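You operate a simulated robot arm through the tools that you are given. There is no shell and no other tool.

Carry out the task below with a simulated robot arm. There is one attempt and no reset: what you move stays moved.

TASK
Coat the middle of the slab with kiln wash from the tin.
Fine: use the felt-soled block, put it back and shut the tin; the slab stays on its base. A coat counts when it lies all over at full strength: go over it till it gets no stronger.

The check looks at the end state, three seconds after you hand in, the way a careful person would. Anything else that was tipped, shoved, dropped, spilled or broken makes it a failure.

THE ROBOT
A 6-joint arm with a two-finger parallel gripper, fixed in place. Base frame: the origin is on the floor under the middle of its stand, x ahead of it, y to its left, z up; the work surface is at about z = 820. Units: mm, rad, N and s.
With the tool pointing down near the work surface it reaches from about 180 to 760 mm from the base axis. Its first joint turns from -2.897 to 2.897 rad. Payload 3.91 kg.
Tool frame: the origin (TCP) lies between the finger pads and is the grasp point; the fingertips stand 30 mm ahead of it; z points along the fingers, y is the line along which they close. Largest opening 110 mm; finger width 20, thickness 10; the body of the gripper, 48 by 112 mm, starts 55 mm behind the TCP.
Orientation is that of the tool frame in the base frame, as [roll, pitch, yaw] about the fixed x, y, z axes, in that order (R = Rz(yaw) Ry(pitch) Rx(roll)). With the fingers straight down and closing along the base's y, the tool's x points along the base's -x, its y along +y and its z along -z.

THE INTERFACE
- The arm moves only by the tool apply_moves. Its arguments are lists of equal length, an entry for each row: "delta_pos": the shift along the tool's x, y, z in cm, a list of three; "turn": the turn, a rotation vector about the tool's x, y, z in degrees, a list of three; "gripper": the finger opening in cm, from 0 to 11. In form: {"delta_pos": [[tx, ty, tz], ...], "turn": [[rx, ry, rz], ...], "gripper": [gripper, ...]}. A call has 1 to 20 rows; each row shifts and turns the commanded pose from where the row before left it, along the tool's axes as they then stand. Each row takes 0.2 s and may step no farther than 50 mm and 0.15 rad from the row before; otherwise, or with a gripper value out of range, the whole call is refused. A pose out of reach is approached as far as the arm can. The call stops where the force on the tool passes 80 N (or 10 N more than at its start, if that is more) or the arm is blocked; 0.2 s more then pass. The fingers move at their own pace (about 45 mm/s each) and stop on an object; they squeeze with about 42 N. The grip force told is the motor's: it shows also when the fingers shut on nothing. Time passes only in rows, and 0.2 s behind the last, so rows that do not move let the fingers close. The reply holds the time, the measured pose of the TCP, the force on the tool along the base axes, the opening and the grip force, in the units named above and with some noise, with the torque about the TCP (base axes, N m) and any sound that the robot's microphone picked up.
- Cameras (640 x 400 px; columns grow to the right, rows downward): "scene" is fixed at [48.4, 498.7, 1462.4]; the picture's right is [-0.70, -0.71, 0.00], its down [-0.50, 0.50, -0.71] and it looks along [0.50, -0.50, -0.70] (base axes); focal length 336 px, centre (320, 200). "wrist" rides on the gripper at [71, 22, -107] in the tool frame; the picture's right is [-0.29, 0.96, 0.00], its down [-0.76, -0.23, -0.61] and it looks along [-0.58, -0.18, 0.79] (tool axes); focal length 243 px, centre (320, 200). There is no depth. A picture from a camera that has moved, and an enlarged one, comes with that camera's place and axes in the base frame and with its lens.
- capture(camera): a new picture of that camera. The clock stands still meanwhile.
- lift_body(by): slides the trunk up (or, below 0, down) by that many mm; the arm rides with it, the base frame stays. It gives what a move gives, with no picture.
- close_up(camera, box): a new picture of the part [left, top, right, bottom] of that camera's present view, enlarged. The clock stands still meanwhile.
- finish_job(): hands the job in; it is judged then, once.

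Places have to be worked out from the pictures, the camera data and where the tool is seen. Open the gripper and draw the arm clear of the work before you hand the job in, unless the task says otherwise.

The tools are called after "Request:" as a command line: name --argument value ..., lists and objects as JSON in quotes. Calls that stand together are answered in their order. apply_moves: Moves the arm, as the interface text tells. Its arguments: {"type":"object","properties":{"delta_pos":{"type":"array","items":{"type":"array","items":{"type":"number"}}},"turn":{"type":"array","items":{"type":"array","items":{"type":"number"}}},"gripper":{"type":"array","items":{"type":"number"}}},"required":["delta_pos","turn","gripper"]} The other tools are called the same way: lift_body (by) moves the trunk up or down; capture (camera) takes a picture; close_up (camera, box) takes an enlarged picture of a part of a camera's view; finish_job () hands the job in.

At the start:

```text
time: 0.0
position: [465.4, 63.0, 1138.5]
ee_rot: [3.141, 0.0, 3.141]
wrist_force: [0.2, -0.4, 0.4]
torque: [0.0, 0.01, -0.01]
opening: 110.0
grip_force: 0.0
trunk travel left (down, up): [-525.0, 65.0]
```

scene: 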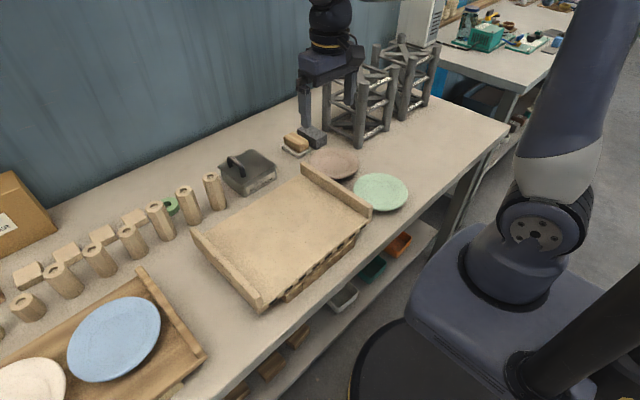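
wrist: 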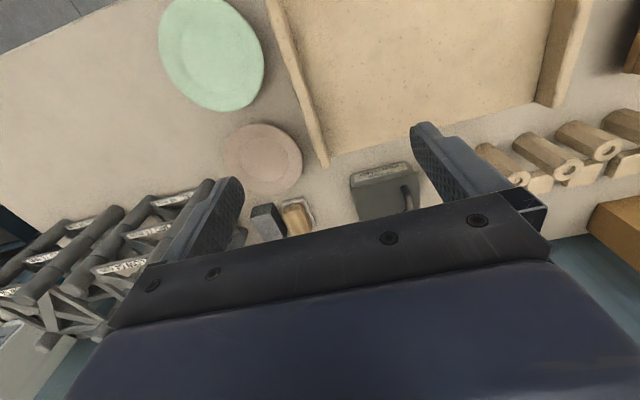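

I'll begin by looking more closely at the scene: the tin with a lid (dark box with handle), the block near it, and the slab.

Request:
close_up --camera "scene" --box '[180, 100, 420, 250]'

Request:
close_up --camera "scene" --box '[180, 160, 400, 320]'

Request:
close_up --camera "wrist" --box '[200, 100, 460, 260]'

```text
2.67 times, centred on (300, 175) of scene
camera zoom: at [48.4, 498.7, 1462.4], right [-0.7, -0.71, 0.0], down [-0.5, 0.5, -0.71], along [0.5, -0.5, -0.7], focal length 895 px, centre (373, 267)
```

zoom: 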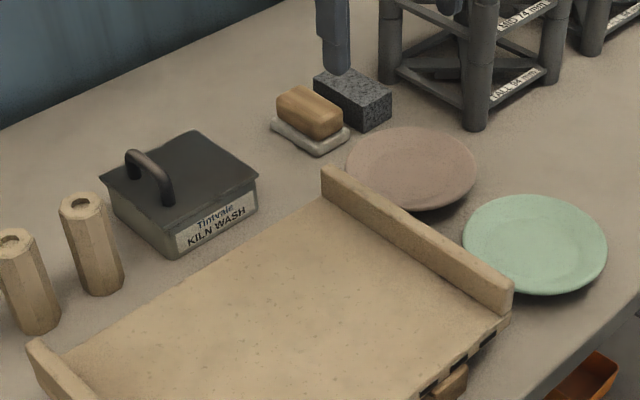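

```text
2.50 times, centred on (290, 240) of scene
camera zoom: at [48.4, 498.7, 1462.4], right [-0.7, -0.71, 0.0], down [-0.5, 0.5, -0.71], along [0.5, -0.5, -0.7], focal length 839 px, centre (395, 100)
```

zoom: 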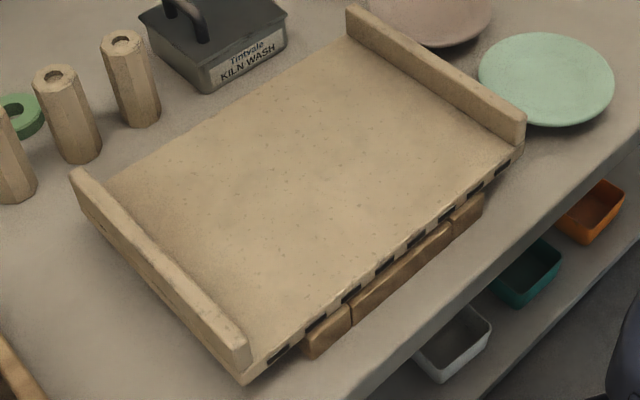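

```text
2.46 times, centred on (330, 180) of wrist
camera zoom: at [395.2, 85.0, 1245.9], right [0.29, 0.96, 0.0], down [0.76, -0.23, 0.61], along [0.58, -0.18, -0.79], focal length 597 px, centre (295, 249)
```

zoom: 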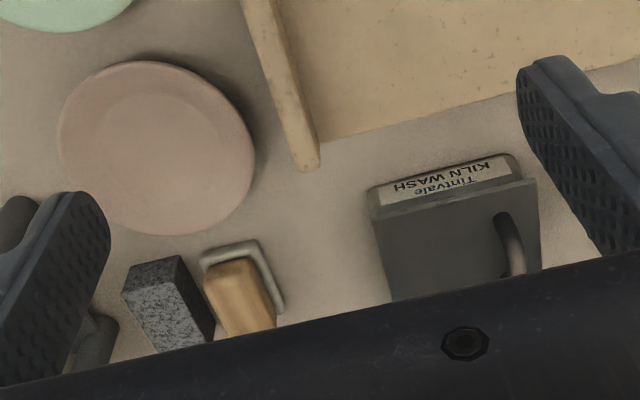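

The tin looks lidded with a handle at its +y side, and there are two blocks near (725, -90): a wood one in a dish and a speckled grey one. I'll move the wrist camera above the blocks for a better look before deciding which one is felt-soled.

Request:
apply_moves --delta_pos '[[-2.5, -2.05, 1.8], [-2.5, -2.05, 1.8], [-2.5, -2.05, 1.8], [-2.5, -2.05, 1.8], [-2.5, -2.05, 1.8], [-2.5, -2.05, 1.8]]' --turn '[[0, 0, 0], [0, 0, 0], [0, 0, 0], [0, 0, 0], [0, 0, 0], [0, 0, 0]]' --gripper '[11, 11, 11, 11, 11, 11]'

Request:
capture --camera "wrist"

Request:
close_up --camera "wrist" --box '[180, 40, 460, 220]'

```text
time: 1.4
position: [617.3, -58.4, 1028.0]
ee_rot: [3.141, 0.0, -3.139]
wrist_force: [-0.3, -0.1, 0.1]
torque: [-0.01, 0.02, 0.0]
opening: 110.3
grip_force: 0.0
trunk travel left (down, up): [-525.0, 65.0]
```

```text
taken
camera wrist: at [546.9, -37.1, 1136.2], right [0.29, 0.96, 0.0], down [0.76, -0.23, 0.61], along [0.58, -0.18, -0.79], focal length 243 px, centre (320, 200)
```

wrist: 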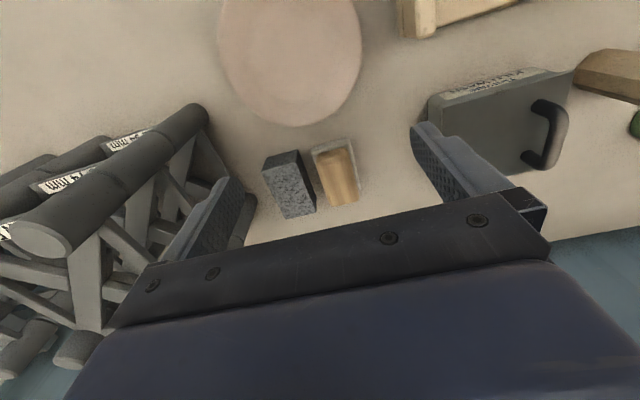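

```text
2.22 times, centred on (320, 130) of wrist
camera zoom: at [546.9, -37.1, 1136.2], right [0.29, 0.96, 0.0], down [0.76, -0.23, 0.61], along [0.58, -0.18, -0.79], focal length 539 px, centre (320, 356)
```

zoom: 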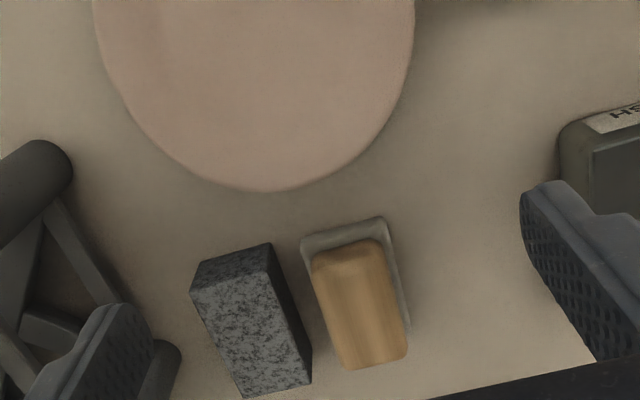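

The wooden block sits in a shallow tray, the grey one stands on the bench. I'll zoom in on both from the scene camera to look for a felt layer, and check the tin and slab.

Request:
close_up --camera "scene" --box '[270, 110, 350, 160]'

Request:
close_up --camera "scene" --box '[205, 135, 285, 205]'

Request:
close_up --camera "wrist" --box '[400, 50, 600, 180]'

```text
8.00 times, centred on (310, 135) of scene
camera zoom: at [48.4, 498.7, 1462.4], right [-0.7, -0.71, 0.0], down [-0.5, 0.5, -0.71], along [0.5, -0.5, -0.7], focal length 2684 px, centre (400, 720)
```

zoom: 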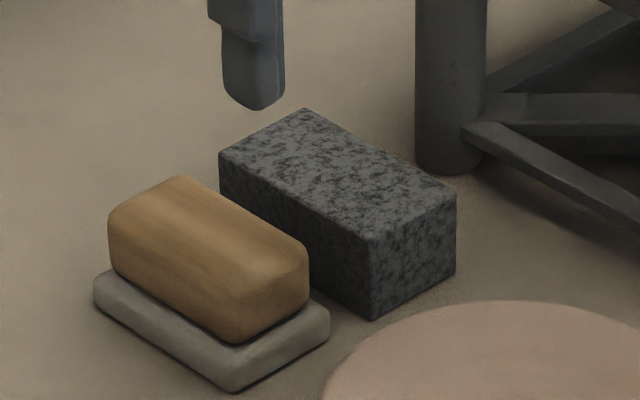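

```text
5.71 times, centred on (245, 170) of scene
camera zoom: at [48.4, 498.7, 1462.4], right [-0.7, -0.71, 0.0], down [-0.5, 0.5, -0.71], along [0.5, -0.5, -0.7], focal length 1918 px, centre (749, 371)
```

zoom: 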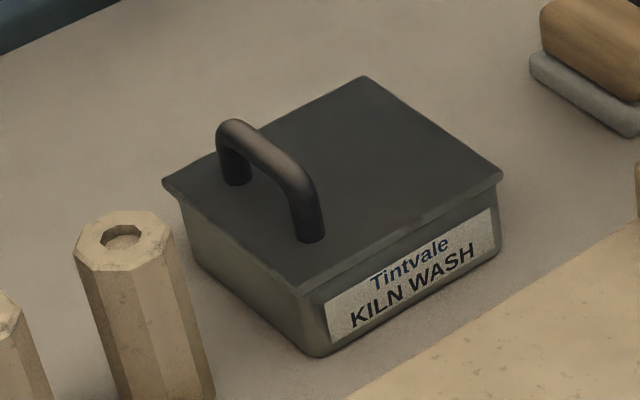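

```text
3.08 times, centred on (500, 115) of wrist
camera zoom: at [546.9, -37.1, 1136.2], right [0.29, 0.96, 0.0], down [0.76, -0.23, 0.61], along [0.58, -0.18, -0.79], focal length 746 px, centre (-234, 462)
```

zoom: 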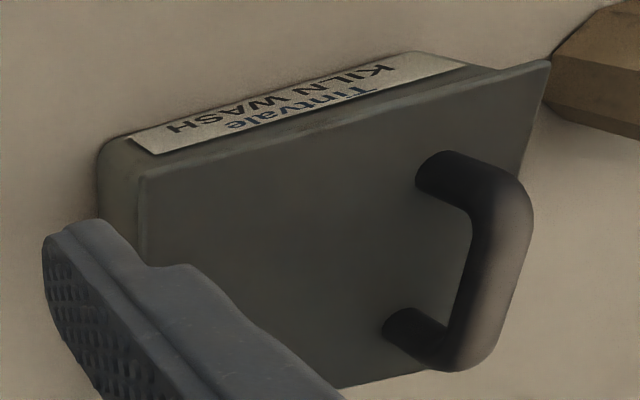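

The wooden block has a thick grey felt sole (about 85×49 mm, around (718, -58)); the other is a plain dark stone. I want to see whether the lid is hinged on the -y side, so I'll yaw the camera to look toward +y.

Request:
apply_moves --delta_pos '[[0, 0, 0], [0, 0, 0], [0, 0, 0], [0, 0, 0], [0, 0, 0], [0, 0, 0], [0, 0, 0], [0, 0, 0], [0, 0, 0], [0, 0, 0], [0, 0, 0], [-1.2, -2.4, 2.4], [-1.2, -2.4, 2.4], [-1.2, -2.4, 2.4], [-1.3, -2.3, 2.4]]' --turn '[[0, 0, -8.182], [0, 0, -8.182], [0, 0, -8.182], [0, 0, -8.182], [0, 0, -8.182], [0, 0, -8.182], [0, 0, -8.182], [0, 0, -8.182], [0, 0, -8.182], [0, 0, -8.182], [0, 0, -8.182], [0, 0, 0], [0, 0, 0], [0, 0, 0], [0, 0, 0]]' --gripper '[11, 11, 11, 11, 11, 11, 11, 11, 11, 11, 11, 11, 11, 11, 11]'

Request:
capture --camera "wrist"

Request:
capture --camera "scene"

```text
time: 4.6
position: [711.5, -11.6, 933.8]
ee_rot: [3.141, 0.0, -1.571]
wrist_force: [-1.7, 0.3, 0.3]
torque: [0.01, -0.03, 0.01]
opening: 110.3
grip_force: 0.0
trunk travel left (down, up): [-525.0, 65.0]
```

```text
taken
camera wrist: at [690.0, -82.1, 1042.2], right [-0.96, 0.29, 0.0], down [0.23, 0.76, 0.61], along [0.18, 0.58, -0.79], focal length 243 px, centre (320, 200)
```

wrist: 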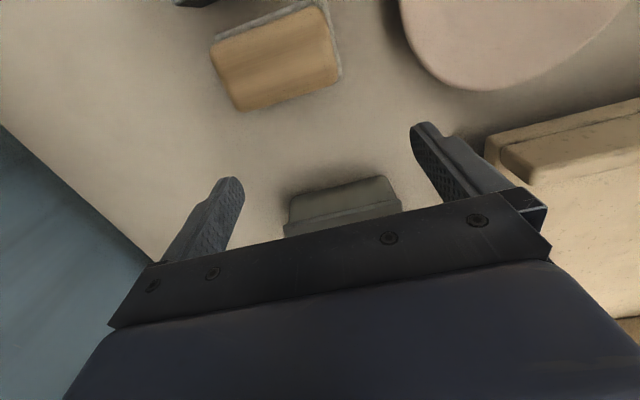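

```text
taken
```

scene: 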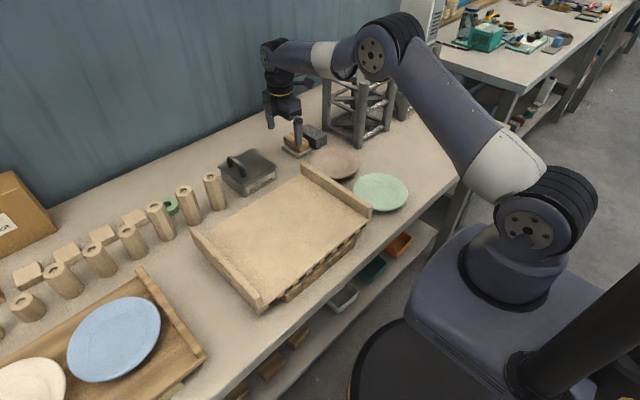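

Request:
close_up --camera "wrist" --box '[250, 150, 430, 250]'

Request:
close_up --camera "wrist" --box '[180, 0, 360, 120]'

```text
3.56 times, centred on (340, 200) of wrist
camera zoom: at [690.0, -82.1, 1042.2], right [-0.96, 0.29, 0.0], down [0.23, 0.76, 0.61], along [0.18, 0.58, -0.79], focal length 863 px, centre (249, 200)
```

zoom: 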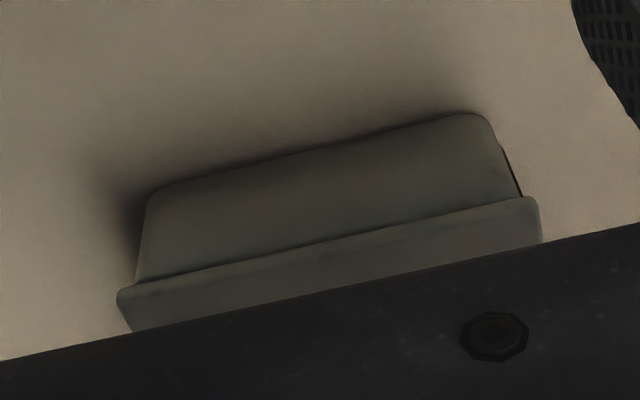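

```text
3.33 times, centred on (270, 60) of wrist
camera zoom: at [690.0, -82.1, 1042.2], right [-0.96, 0.29, 0.0], down [0.23, 0.76, 0.61], along [0.18, 0.58, -0.79], focal length 809 px, centre (487, 667)
```

zoom: 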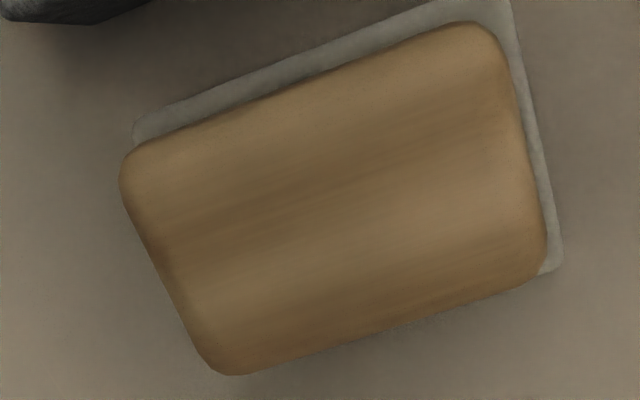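

No visible hinge on the -y side; the lid has an overhanging rim all round. Next I'll swing the wrist camera back over the slab to measure it.

Request:
apply_moves --delta_pos '[[0, 0, -1.86], [0, 0, -1.86], [0, 0, -1.86], [0, 0, -1.86], [0, 0, -1.86], [0, 0, -1.86], [0, 0, -1.86], [0, 0, -1.86], [0, 0, -1.86], [0, 0, -1.86], [0, 0, -1.86], [3.5, 2.7, 0], [3.5, 2.7, 0], [3.5, 2.7, 0], [3.5, 2.7, 0], [3.5, 2.7, 0], [3.5, 2.7, 0], [3.5, 2.7, 0]]' --turn '[[0, 0, 8.182], [0, 0, 8.182], [0, 0, 8.182], [0, 0, 8.182], [0, 0, 8.182], [0, 0, 8.182], [0, 0, 8.182], [0, 0, 8.182], [0, 0, 8.182], [0, 0, 8.182], [0, 0, 8.182], [0, 0, 0], [0, 0, 0], [0, 0, 0], [0, 0, 0], [0, 0, 0], [0, 0, 0], [0, 0, 0]]' --gripper '[11, 11, 11, 11, 11, 11, 11, 11, 11, 11, 11, 11, 11, 11, 11, 11, 11, 11]'

Request:
capture --camera "wrist"

Request:
close_up --camera "wrist" --box '[140, 0, 520, 200]'

```text
time: 8.4
position: [465.4, 179.5, 1138.8]
ee_rot: [-3.141, 0.0, -3.142]
wrist_force: [0.4, 0.6, -0.2]
torque: [-0.02, -0.04, 0.02]
opening: 109.8
grip_force: 0.0
trunk travel left (down, up): [-525.0, 65.0]
```

```text
taken
camera wrist: at [395.1, 200.9, 1246.8], right [0.29, 0.96, 0.0], down [0.76, -0.23, 0.61], along [0.58, -0.18, -0.79], focal length 243 px, centre (320, 200)
```

wrist: 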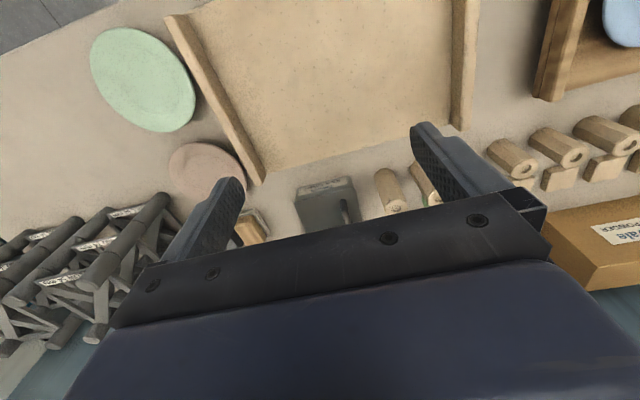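

```text
1.68 times, centred on (330, 100) of wrist
camera zoom: at [395.1, 200.9, 1246.8], right [0.29, 0.96, 0.0], down [0.76, -0.23, 0.61], along [0.58, -0.18, -0.79], focal length 409 px, centre (303, 368)
```

zoom: 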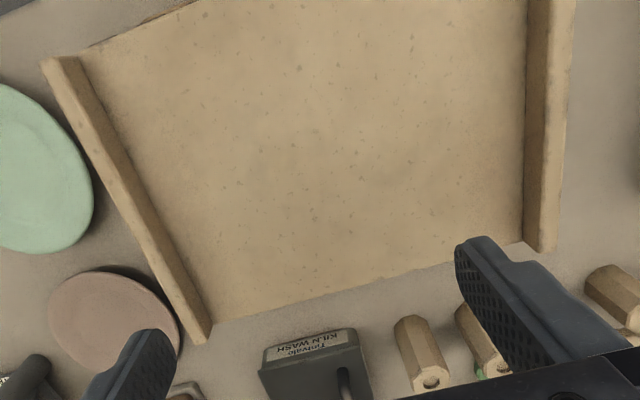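

I'll zoom on the slab's corners from the scene camera to triangulate its height and extents.

Request:
close_up --camera "scene" --box '[280, 150, 380, 230]'

Request:
close_up --camera "scene" --box '[185, 220, 295, 315]'

Request:
close_up --camera "scene" --box '[280, 210, 390, 300]'

```text
5.00 times, centred on (330, 190) of scene
camera zoom: at [48.4, 498.7, 1462.4], right [-0.7, -0.71, 0.0], down [-0.5, 0.5, -0.71], along [0.5, -0.5, -0.7], focal length 1678 px, centre (270, 250)
```

zoom: 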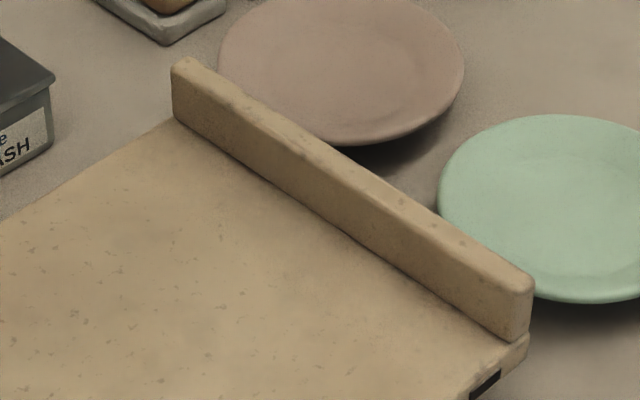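

```text
4.21 times, centred on (240, 268) of scene
camera zoom: at [48.4, 498.7, 1462.4], right [-0.7, -0.71, 0.0], down [-0.5, 0.5, -0.71], along [0.5, -0.5, -0.7], focal length 1413 px, centre (657, -84)
```

zoom: 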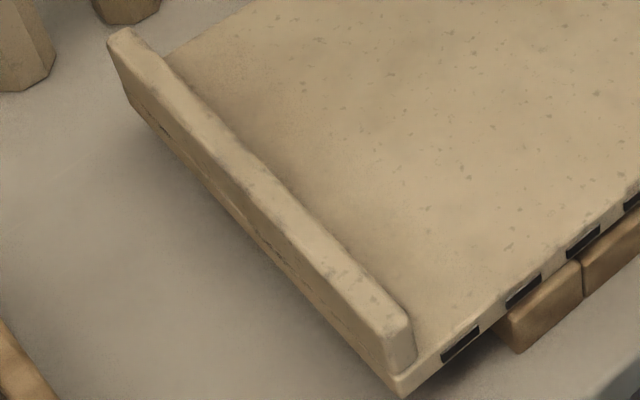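

```text
4.44 times, centred on (335, 255) of scene
camera zoom: at [48.4, 498.7, 1462.4], right [-0.7, -0.71, 0.0], down [-0.5, 0.5, -0.71], along [0.5, -0.5, -0.7], focal length 1491 px, centre (253, -44)
```

zoom: 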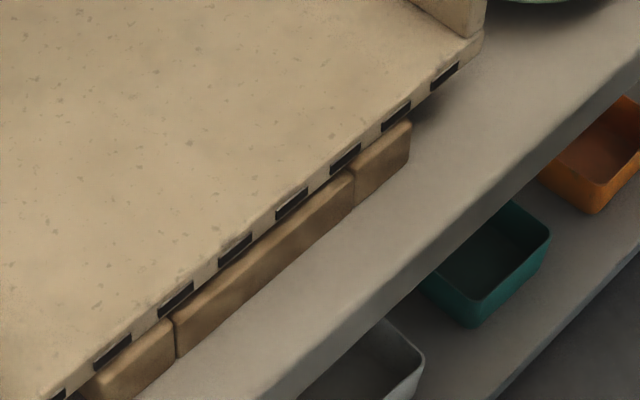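

Slab estimate: x≈342–592, y≈30–371, top z≈860, with rails inside faces at y≈42 and y≈352, resting on bricks only under y≈94–308. Now I'll go over the tin to measure the handle precisely.

Request:
apply_moves --delta_pos '[[-3.75, -0.5, 2.3], [-3.75, -0.5, 2.3], [-3.75, -0.5, 2.3], [-3.75, -0.5, 2.3], [-3.75, -0.5, 2.3], [-3.75, -0.5, 2.3]]' --turn '[[0, 0, 0], [0, 0, 0], [0, 0, 0], [0, 0, 0], [0, 0, 0], [0, 0, 0]]' --gripper '[11, 11, 11, 11, 11, 11]'

Request:
capture --camera "wrist"

Request:
close_up --camera "wrist" --box '[220, 20, 460, 210]'

Request:
close_up --camera "scene" --box '[205, 95, 305, 205]'

```text
time: 9.8
position: [691.7, 149.0, 1002.6]
ee_rot: [3.141, 0.0, -3.139]
wrist_force: [0.6, 0.7, -0.2]
torque: [0.0, -0.01, -0.01]
opening: 110.0
grip_force: 0.1
trunk travel left (down, up): [-525.0, 65.0]
```

```text
taken
camera wrist: at [620.7, 171.4, 1109.1], right [0.29, 0.96, 0.0], down [0.76, -0.23, 0.61], along [0.58, -0.18, -0.79], focal length 243 px, centre (320, 200)
```

wrist: 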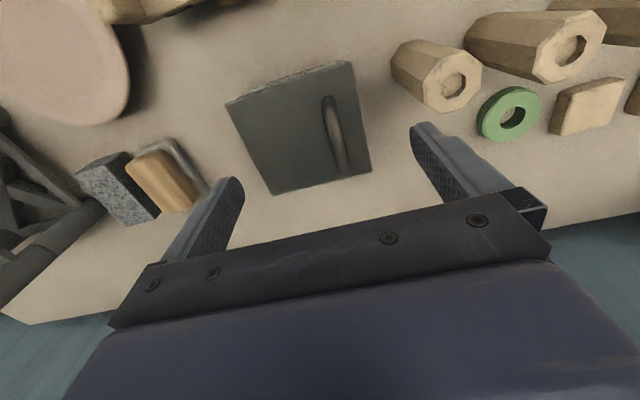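

```text
2.11 times, centred on (340, 115) of wrist
camera zoom: at [620.7, 171.4, 1109.1], right [0.29, 0.96, 0.0], down [0.76, -0.23, 0.61], along [0.58, -0.18, -0.79], focal length 511 px, centre (278, 379)
```

zoom: 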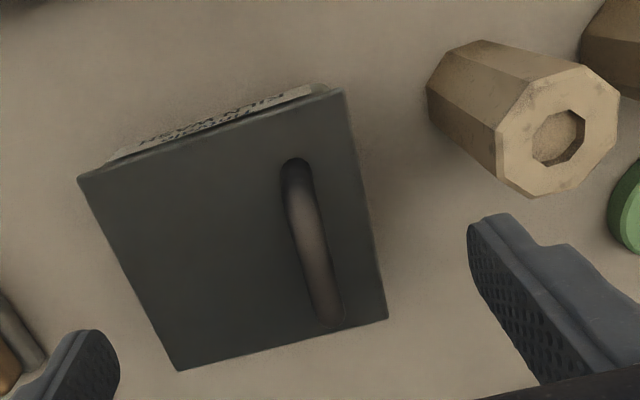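

```text
3.64 times, centred on (255, 150) of scene
camera zoom: at [48.4, 498.7, 1462.4], right [-0.7, -0.71, 0.0], down [-0.5, 0.5, -0.71], along [0.5, -0.5, -0.7], focal length 1220 px, centre (556, 382)
```

zoom: 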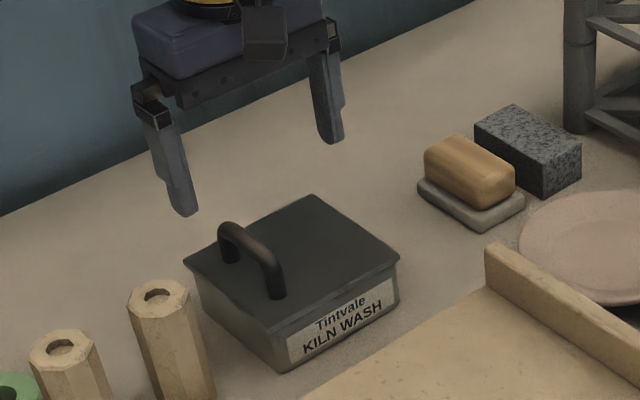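

Triangulating both views: lid x≈661–775, y≈65–187, top z≈862; handle bar runs along x at about (713, 159), top z≈898. I'll move above it, narrow the fingers, and check the alignment.

Request:
apply_moves --delta_pos '[[-1.0, 0.5, 1.5], [-1.1, 0.5, 2.0], [0, 0, 2.0], [0, 0, 1.5]]' --turn '[[0, 0, 0], [0, 0, 0], [0, 0, 0], [0, 0, 0]]' --gripper '[5, 5, 5, 5]'

Request:
capture --camera "wrist"

Request:
close_up --camera "scene" --box '[205, 95, 305, 205]'

```text
time: 10.8
position: [710.5, 160.0, 931.8]
ee_rot: [3.14, 0.001, -3.141]
wrist_force: [-0.3, 1.0, 1.3]
torque: [-0.01, -0.02, 0.04]
opening: 50.4
grip_force: 0.0
trunk travel left (down, up): [-525.0, 65.0]
```

```text
taken
camera wrist: at [640.6, 180.0, 1039.6], right [0.29, 0.96, 0.0], down [0.76, -0.23, 0.61], along [0.58, -0.18, -0.79], focal length 243 px, centre (320, 200)
```

wrist: 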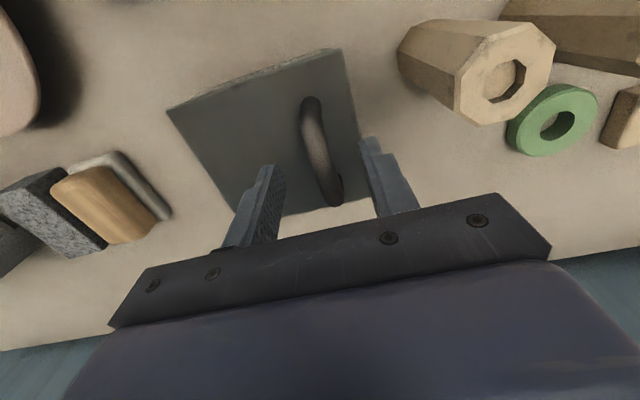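

```text
3.64 times, centred on (255, 150) of scene
camera zoom: at [48.4, 498.7, 1462.4], right [-0.7, -0.71, 0.0], down [-0.5, 0.5, -0.71], along [0.5, -0.5, -0.7], focal length 1220 px, centre (556, 382)
```

zoom: 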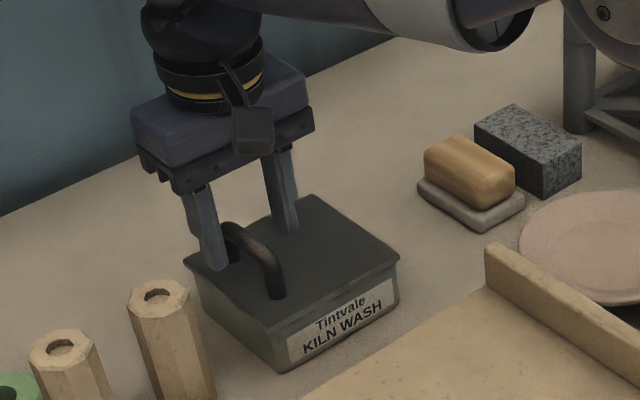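

The fingers straddle the bar. I'll descend to TCP z≈898 (fingertips just above the lid), watching the force, and then close on the bar.

Request:
apply_moves --delta_pos '[[0, 0, 1.5], [0, 0, 1.0], [0, 0, 0.5], [0, 0, 0.3]]' --turn '[[0, 0, 0], [0, 0, 0], [0, 0, 0], [0, 0, 0]]' --gripper '[5, 5, 5, 5]'

Request:
close_up --camera "scene" --box '[205, 115, 285, 205]'

Request:
close_up --camera "wrist" --box '[200, 50, 440, 220]'

```text
time: 11.8
position: [709.9, 158.0, 902.8]
ee_rot: [3.141, 0.01, -3.141]
wrist_force: [-2.5, 0.0, 27.6]
torque: [-0.84, 0.37, -0.12]
opening: 49.9
grip_force: 0.1
trunk travel left (down, up): [-525.0, 65.0]
```

```text
4.44 times, centred on (245, 160) of scene
camera zoom: at [48.4, 498.7, 1462.4], right [-0.7, -0.71, 0.0], down [-0.5, 0.5, -0.71], along [0.5, -0.5, -0.7], focal length 1491 px, centre (653, 378)
```

zoom: 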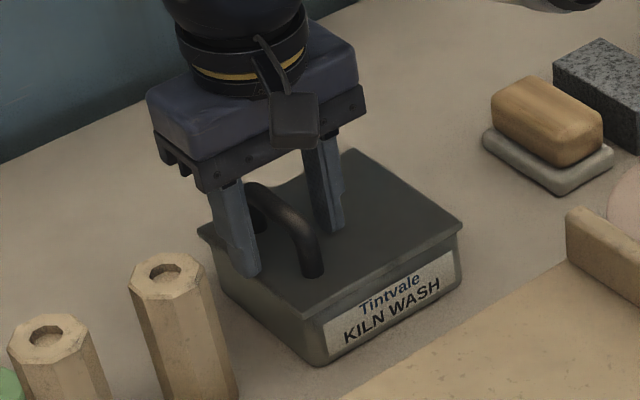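

```text
2.35 times, centred on (320, 135) of wrist
camera zoom: at [639.9, 179.5, 1010.1], right [0.29, 0.96, 0.0], down [0.76, -0.23, 0.61], along [0.59, -0.17, -0.79], focal length 571 px, centre (320, 353)
```

zoom: 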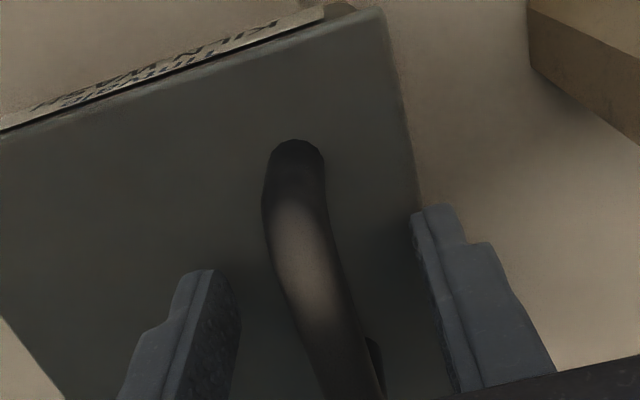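

The -y fingertip is touching the lid (27 N up), so the lid top is at z≈872. I'll lift about 7 mm from the commanded pose and then close on the bar.

Request:
apply_moves --delta_pos '[[0, 0, -0.7], [0, 0, 0], [0, 0, 0], [0, 0, 0], [0, 0, 0], [0, 0, 0]]' --turn '[[0, 0, 0], [0, 0, 0], [0, 0, 0], [0, 0, 0], [0, 0, 0], [0, 0, 0]]' --gripper '[5, 5, 3, 2, 0, 0]'

Request:
close_up --camera "scene" --box '[205, 115, 285, 205]'

Request:
close_up --camera "wrist" --box '[200, 50, 440, 220]'

```text
time: 13.2
position: [710.5, 159.9, 903.7]
ee_rot: [3.139, -0.002, -3.14]
wrist_force: [-2.3, 10.7, 0.7]
torque: [0.16, -0.16, -0.02]
opening: 13.8
grip_force: 45.2
trunk travel left (down, up): [-525.0, 65.0]
```

```text
4.44 times, centred on (245, 160) of scene
camera zoom: at [48.4, 498.7, 1462.4], right [-0.7, -0.71, 0.0], down [-0.5, 0.5, -0.71], along [0.5, -0.5, -0.7], focal length 1491 px, centre (653, 378)
```

zoom: 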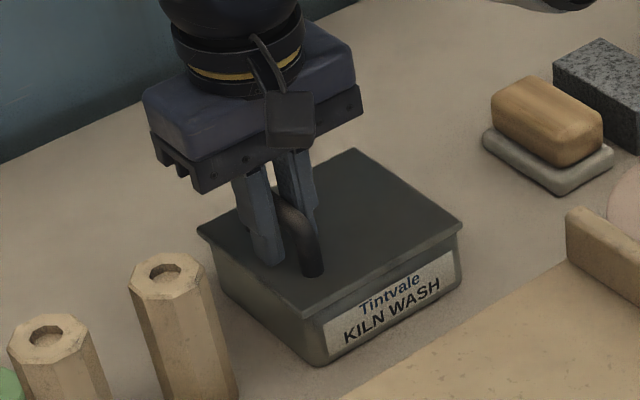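

```text
2.35 times, centred on (320, 135) of wrist
camera zoom: at [640.4, 181.3, 1011.3], right [0.29, 0.96, 0.0], down [0.76, -0.23, 0.61], along [0.58, -0.17, -0.8], focal length 571 px, centre (320, 353)
```

zoom: 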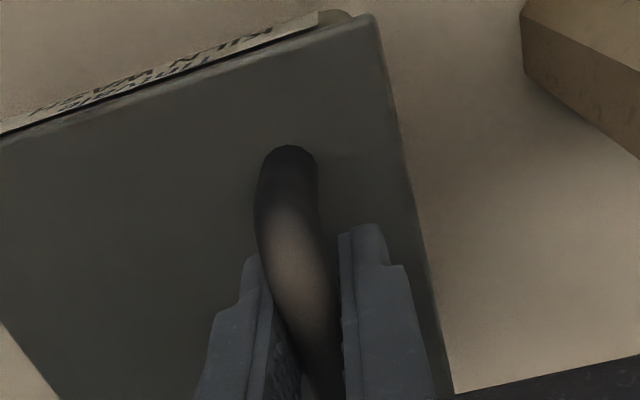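

The bar (14 mm) is gripped, with a lateral force of 10.7 N, so I'll shift 1.5 mm toward +y to relieve it, then lift a few mm to see whether the lid is loose or hinged.

Request:
apply_moves --delta_pos '[[0, 0.15, 0], [0, 0, -0.3], [0, 0, -0.3], [0, 0, 0]]' --turn '[[0, 0, 0], [0, 0, 0], [0, 0, 0], [0, 0, 0]]' --gripper '[0, 0, 0, 0]'

Request:
close_up --camera "scene" --box '[205, 115, 285, 205]'

```text
time: 14.2
position: [709.6, 157.7, 909.7]
ee_rot: [-3.14, -0.006, 3.139]
wrist_force: [-7.5, -5.4, -9.4]
torque: [0.62, 0.61, 0.12]
opening: 13.2
grip_force: 44.5
trunk travel left (down, up): [-525.0, 65.0]
```

```text
4.44 times, centred on (245, 160) of scene
camera zoom: at [48.4, 498.7, 1462.4], right [-0.7, -0.71, 0.0], down [-0.5, 0.5, -0.71], along [0.5, -0.5, -0.7], focal length 1491 px, centre (653, 378)
```

zoom: 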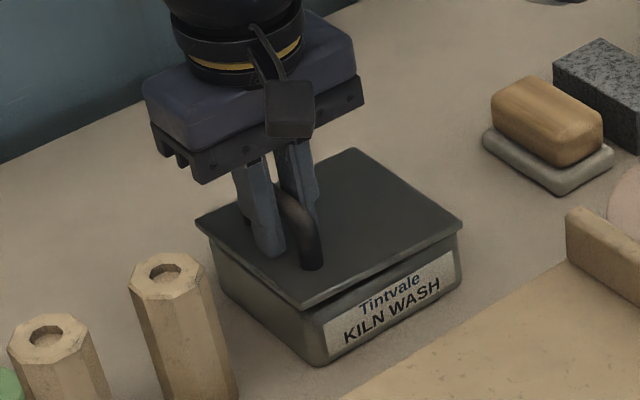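

The +y side lifts while the -y edge stays put, so the lid is hinged along -y. To let the bar pivot in the fingers without the tips hitting the lid, I'll lower it again, release, and re-grip about 7 mm higher.

Request:
apply_moves --delta_pos '[[0, 0, 0.3], [0, 0, 0.3], [0, 0, 0], [0, 0, 0], [0, 0, -0.6], [0, 0.1, 0], [0, 0, 0], [0, 0, 0], [0, 0, 0]]' --turn '[[0, 0, 0], [0, 0, 0], [0, 0, 0], [0, 0, 0], [0, 0, 0], [0, 0, 0], [0, 0, 0], [0, 0, 0], [0, 0, 0]]' --gripper '[0, 0, 3, 3, 3, 3, 0, 0, 0]'

Request:
close_up --camera "scene" --box '[205, 115, 285, 205]'

```text
time: 16.2
position: [712.5, 161.2, 910.4]
ee_rot: [-3.141, 0.001, 3.142]
wrist_force: [0.7, -3.1, 0.9]
torque: [-0.03, 0.09, -0.04]
opening: 13.4
grip_force: 45.8
trunk travel left (down, up): [-525.0, 65.0]
```

```text
4.44 times, centred on (245, 160) of scene
camera zoom: at [48.4, 498.7, 1462.4], right [-0.7, -0.71, 0.0], down [-0.5, 0.5, -0.71], along [0.5, -0.5, -0.7], focal length 1491 px, centre (653, 378)
```

zoom: 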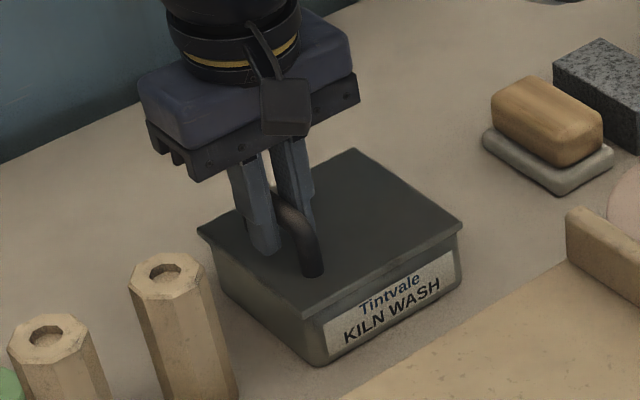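

Gripped higher with negligible forces. Now I'll swing the lid up about its -y hinge (estimated y≈66, z≈868), 4° per row, starting with 12° and checking forces.

Request:
apply_moves --delta_pos '[[0, -0.316, -0.653], [0, -0.316, -0.653], [0, -0.316, -0.653]]' --turn '[[-4, 0, 0], [-4, 0, 0], [-4, 0, 0]]' --gripper '[0, 0, 0]'

Request:
close_up --camera "scene" --box '[205, 115, 285, 205]'

```text
time: 17.0
position: [712.1, 150.5, 929.1]
ee_rot: [2.931, 0.001, -3.139]
wrist_force: [1.9, -3.8, -1.2]
torque: [-0.26, 0.49, 0.04]
opening: 13.3
grip_force: 44.9
trunk travel left (down, up): [-525.0, 65.0]
```

```text
4.44 times, centred on (245, 160) of scene
camera zoom: at [48.4, 498.7, 1462.4], right [-0.7, -0.71, 0.0], down [-0.5, 0.5, -0.71], along [0.5, -0.5, -0.7], focal length 1491 px, centre (653, 378)
```

zoom: 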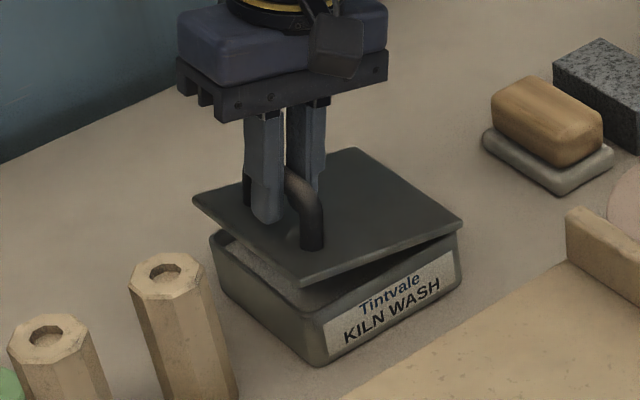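

The hinge motion matches well with low forces. Continuing the arc another 24°.

Request:
apply_moves --delta_pos '[[0, -0.316, -0.653], [0, -0.316, -0.653], [0, -0.316, -0.653], [0, -0.316, -0.653], [0, -0.316, -0.653], [0, -0.316, -0.653]]' --turn '[[-4, 0, 0], [-4, 0, 0], [-4, 0, 0], [-4, 0, 0], [-4, 0, 0], [-4, 0, 0]]' --gripper '[0, 0, 0, 0, 0, 0]'

Request:
close_up --camera "scene" --box '[205, 95, 305, 205]'

```text
time: 18.4
position: [711.0, 119.5, 959.1]
ee_rot: [2.51, 0.001, -3.141]
wrist_force: [0.5, 4.1, 6.4]
torque: [-0.09, 0.23, 0.01]
opening: 13.5
grip_force: 45.1
trunk travel left (down, up): [-525.0, 65.0]
```

```text
3.64 times, centred on (255, 150) of scene
camera zoom: at [48.4, 498.7, 1462.4], right [-0.7, -0.71, 0.0], down [-0.5, 0.5, -0.71], along [0.5, -0.5, -0.7], focal length 1220 px, centre (556, 382)
```

zoom: 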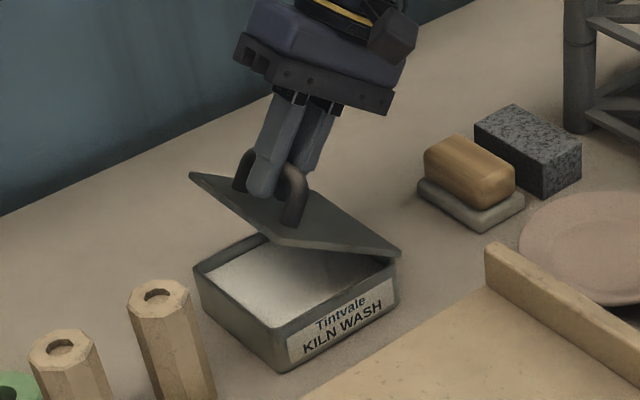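

Lid is at 36° and the wash surface is visible. Forces stay small, so I'll continue to 60°.

Request:
apply_moves --delta_pos '[[0, -0.316, -0.653], [0, -0.316, -0.653], [0, -0.316, -0.653], [0, -0.316, -0.653], [0, -0.316, -0.653], [0, -0.316, -0.653]]' --turn '[[-4, 0, 0], [-4, 0, 0], [-4, 0, 0], [-4, 0, 0], [-4, 0, 0], [-4, 0, 0]]' --gripper '[0, 0, 0, 0, 0, 0]'

Request:
capture --camera "scene"

Request:
close_up --camera "scene" --box '[205, 75, 325, 205]'

```text
time: 19.8
position: [710.7, 77.8, 974.2]
ee_rot: [2.092, 0.002, 3.141]
wrist_force: [15.5, 4.7, 23.8]
torque: [0.1, 0.44, 0.2]
opening: 13.2
grip_force: 45.0
trunk travel left (down, up): [-525.0, 65.0]
```

```text
taken
```

scene: 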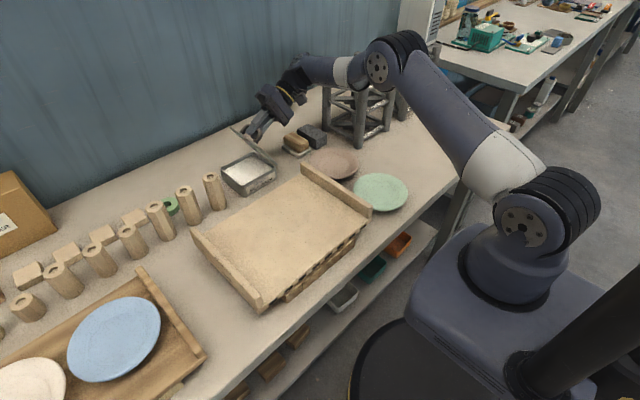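

```text
3.08 times, centred on (265, 140) of scene
camera zoom: at [48.4, 498.7, 1462.4], right [-0.7, -0.71, 0.0], down [-0.5, 0.5, -0.71], along [0.5, -0.5, -0.7], focal length 1032 px, centre (489, 385)
```

zoom: 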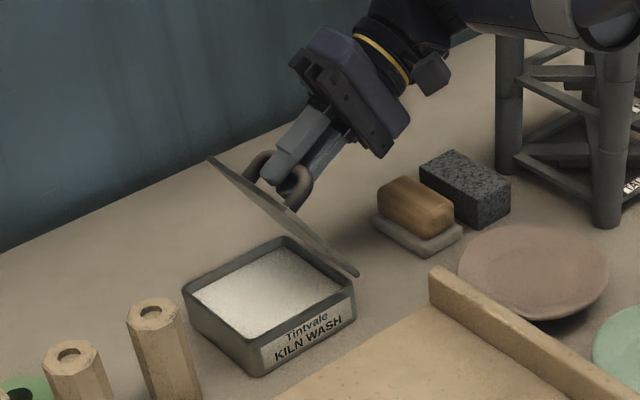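

Lid at 60°; the forces grew a bit (Fz 24 N, Fx 15 N), meaning my arc is ~3 mm low. I'll relieve the stress with a small correction before continuing with a fixed tool tilt.

Request:
apply_moves --delta_pos '[[-0.15, 0.17, -0.1], [0, 0, 0]]' --turn '[[0, 0, 0], [0, 0, 0]]' --gripper '[0, 0]'

```text
time: 20.4
position: [710.8, 77.1, 975.0]
ee_rot: [2.094, 0.002, -3.141]
wrist_force: [3.3, 4.1, 15.2]
torque: [0.07, -0.5, -1.04]
opening: 13.6
grip_force: 45.5
trunk travel left (down, up): [-525.0, 65.0]
```

Stress is down. Next 15° of lid with the tool held at 60° tilt, letting the round bar pivot in the fingers.

Request:
apply_moves --delta_pos '[[0, -0.22, -0.6], [0, -0.24, -0.6], [0, -0.26, -0.6], [0, -0.28, -0.6]]' --turn '[[0, 0, 0], [0, 0, 0], [0, 0, 0], [0, 0, 0]]' --gripper '[0, 0, 0, 0]'

Request:
close_up --camera "scene" --box '[205, 75, 325, 205]'

```text
time: 21.4
position: [712.1, 51.0, 976.0]
ee_rot: [2.095, -0.001, 3.141]
wrist_force: [-3.3, 0.3, 14.2]
torque: [0.2, -0.09, 0.16]
opening: 13.4
grip_force: 44.7
trunk travel left (down, up): [-525.0, 65.0]
```

```text
3.08 times, centred on (265, 140) of scene
camera zoom: at [48.4, 498.7, 1462.4], right [-0.7, -0.71, 0.0], down [-0.5, 0.5, -0.71], along [0.5, -0.5, -0.7], focal length 1032 px, centre (489, 385)
```

zoom: 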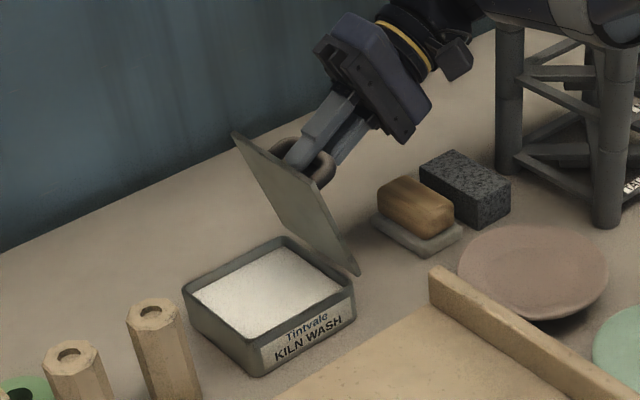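

The lid is now about 75° open, pivoting cleanly. Continuing toward 90°.

Request:
apply_moves --delta_pos '[[0, -0.31, -0.58], [0, -0.35, -0.56], [0, -0.38, -0.54], [0, -0.42, -0.51]]' --turn '[[0, 0, 0], [0, 0, 0], [0, 0, 0], [0, 0, 0]]' --gripper '[0, 0, 0, 0]'

Request:
close_up --camera "scene" --box '[205, 75, 325, 205]'

```text
time: 22.4
position: [712.4, 25.4, 973.3]
ee_rot: [2.095, -0.002, -3.14]
wrist_force: [-6.5, 2.3, -4.9]
torque: [0.06, -0.58, -0.09]
opening: 13.4
grip_force: 44.9
trunk travel left (down, up): [-525.0, 65.0]
```

```text
3.08 times, centred on (265, 140) of scene
camera zoom: at [48.4, 498.7, 1462.4], right [-0.7, -0.71, 0.0], down [-0.5, 0.5, -0.71], along [0.5, -0.5, -0.7], focal length 1032 px, centre (489, 385)
```

zoom: 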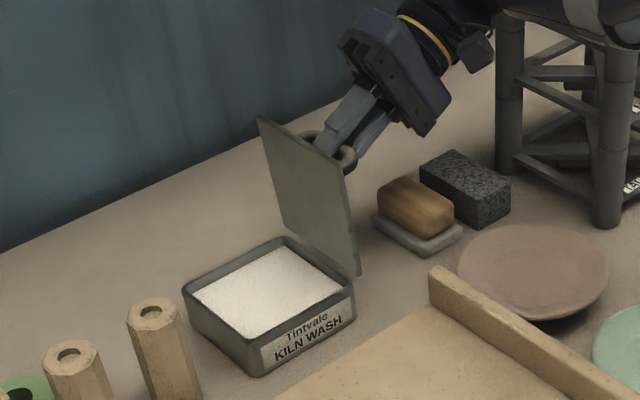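

Lid is vertical. I'll push on past vertical in small steps, watching for the end stop.

Request:
apply_moves --delta_pos '[[0, -0.465, -0.425], [0, -0.508, -0.4], [0, -0.54, -0.38]]' --turn '[[0, 0, 0], [0, 0, 0], [0, 0, 0]]' --gripper '[0, 0, 0]'

Request:
close_up --camera "scene" --box '[205, 75, 325, 205]'

```text
time: 23.2
position: [711.5, 8.2, 965.6]
ee_rot: [2.095, -0.002, -3.141]
wrist_force: [-9.4, 4.9, -7.9]
torque: [0.07, -0.46, 0.29]
opening: 13.2
grip_force: 45.3
trunk travel left (down, up): [-525.0, 65.0]
```

```text
3.08 times, centred on (265, 140) of scene
camera zoom: at [48.4, 498.7, 1462.4], right [-0.7, -0.71, 0.0], down [-0.5, 0.5, -0.71], along [0.5, -0.5, -0.7], focal length 1032 px, centre (489, 385)
```

zoom: 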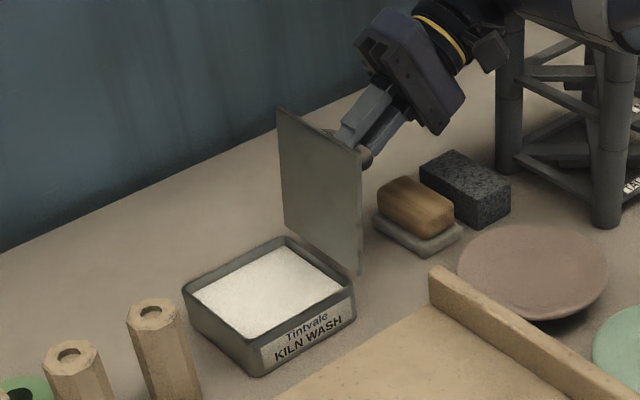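

About 101° now, no stop yet. Two more small steps, monitoring for a hard stop.

Request:
apply_moves --delta_pos '[[0, -0.58, -0.37], [0, -0.65, -0.35]]' --turn '[[0, 0, 0], [0, 0, 0]]' --gripper '[0, 0]'

Request:
close_up --camera "scene" --box '[205, 75, 325, 205]'

```text
time: 23.8
position: [713.4, -5.2, 961.4]
ee_rot: [2.094, 0.0, -3.14]
wrist_force: [-16.6, 5.4, -5.6]
torque: [0.08, -0.41, 0.51]
opening: 13.6
grip_force: 45.1
trunk travel left (down, up): [-525.0, 65.0]
```

```text
3.08 times, centred on (265, 140) of scene
camera zoom: at [48.4, 498.7, 1462.4], right [-0.7, -0.71, 0.0], down [-0.5, 0.5, -0.71], along [0.5, -0.5, -0.7], focal length 1032 px, centre (489, 385)
```

zoom: 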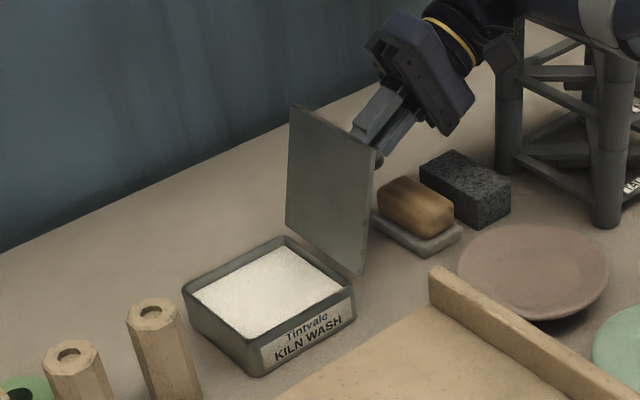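

At ~109° and still free. I'll loosen the fingers slightly around the bar (they still cage it) to see whether the lid stays or keeps falling.

Request:
apply_moves --delta_pos '[[0, 0, 0], [0, 0, 0], [0, 0, 0]]' --turn '[[0, 0, 0], [0, 0, 0], [0, 0, 0]]' --gripper '[2.0, 2.6, 2.6]'

Request:
close_up --camera "scene" --box '[205, 75, 325, 205]'

Request:
capture --camera "wrist"

```text
time: 24.6
position: [713.5, -5.0, 962.1]
ee_rot: [2.094, 0.002, -3.141]
wrist_force: [0.2, 0.5, -0.4]
torque: [0.02, -0.05, -0.01]
opening: 26.0
grip_force: 0.0
trunk travel left (down, up): [-525.0, 65.0]
```

```text
3.08 times, centred on (265, 140) of scene
camera zoom: at [48.4, 498.7, 1462.4], right [-0.7, -0.71, 0.0], down [-0.5, 0.5, -0.71], along [0.5, -0.5, -0.7], focal length 1032 px, centre (489, 385)
```

zoom: 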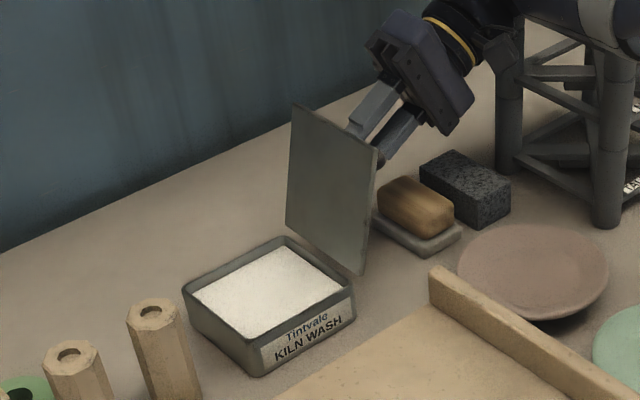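

```text
taken
camera wrist: at [642.9, -87.4, 1034.0], right [0.29, 0.48, 0.83], down [0.76, -0.64, 0.11], along [0.58, 0.6, -0.55], focal length 243 px, centre (320, 200)
```

wrist: 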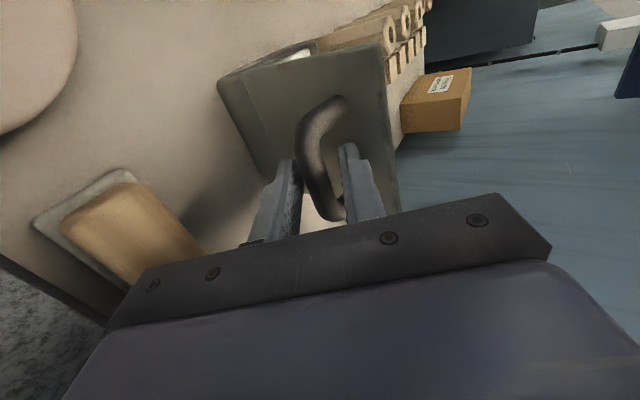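

Almost no force on the tool, so the lid seems to rest at a stop. I'll open further while still caging the bar to confirm.

Request:
apply_moves --delta_pos '[[0, 0, 0], [0, 0, 0], [0, 0, 0], [0, 0, 0]]' --turn '[[0, 0, 0], [0, 0, 0], [0, 0, 0], [0, 0, 0]]' --gripper '[3.2, 4, 4.5, 4.5]'

Request:
close_up --camera "scene" --box '[205, 75, 325, 205]'

Request:
close_up --camera "wrist" --box '[200, 40, 440, 240]'

```text
time: 25.6
position: [713.2, -4.5, 961.3]
ee_rot: [2.095, 0.002, 3.14]
wrist_force: [-0.3, 0.3, -0.6]
torque: [-0.02, -0.01, 0.03]
opening: 45.0
grip_force: 0.0
trunk travel left (down, up): [-525.0, 65.0]
```

```text
3.08 times, centred on (265, 140) of scene
camera zoom: at [48.4, 498.7, 1462.4], right [-0.7, -0.71, 0.0], down [-0.5, 0.5, -0.71], along [0.5, -0.5, -0.7], focal length 1032 px, centre (489, 385)
```

zoom: 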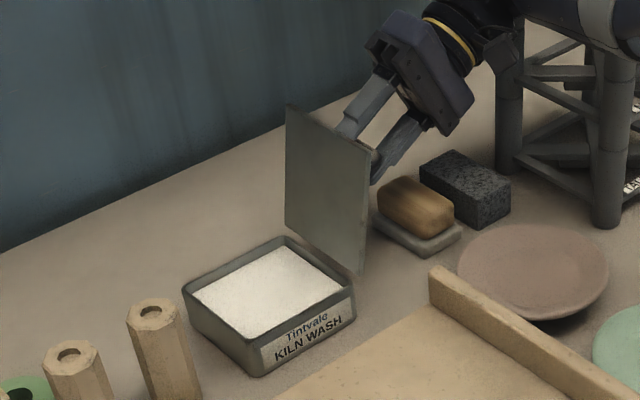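

```text
2.00 times, centred on (320, 140) of wrist
camera zoom: at [642.8, -87.2, 1033.7], right [0.29, 0.48, 0.83], down [0.76, -0.64, 0.1], along [0.58, 0.6, -0.55], focal length 485 px, centre (320, 320)
```

zoom: 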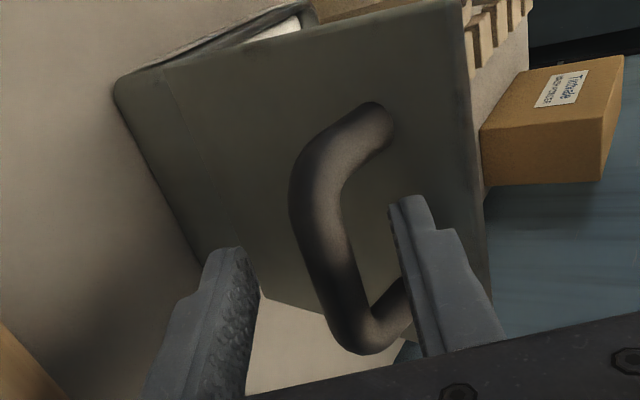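

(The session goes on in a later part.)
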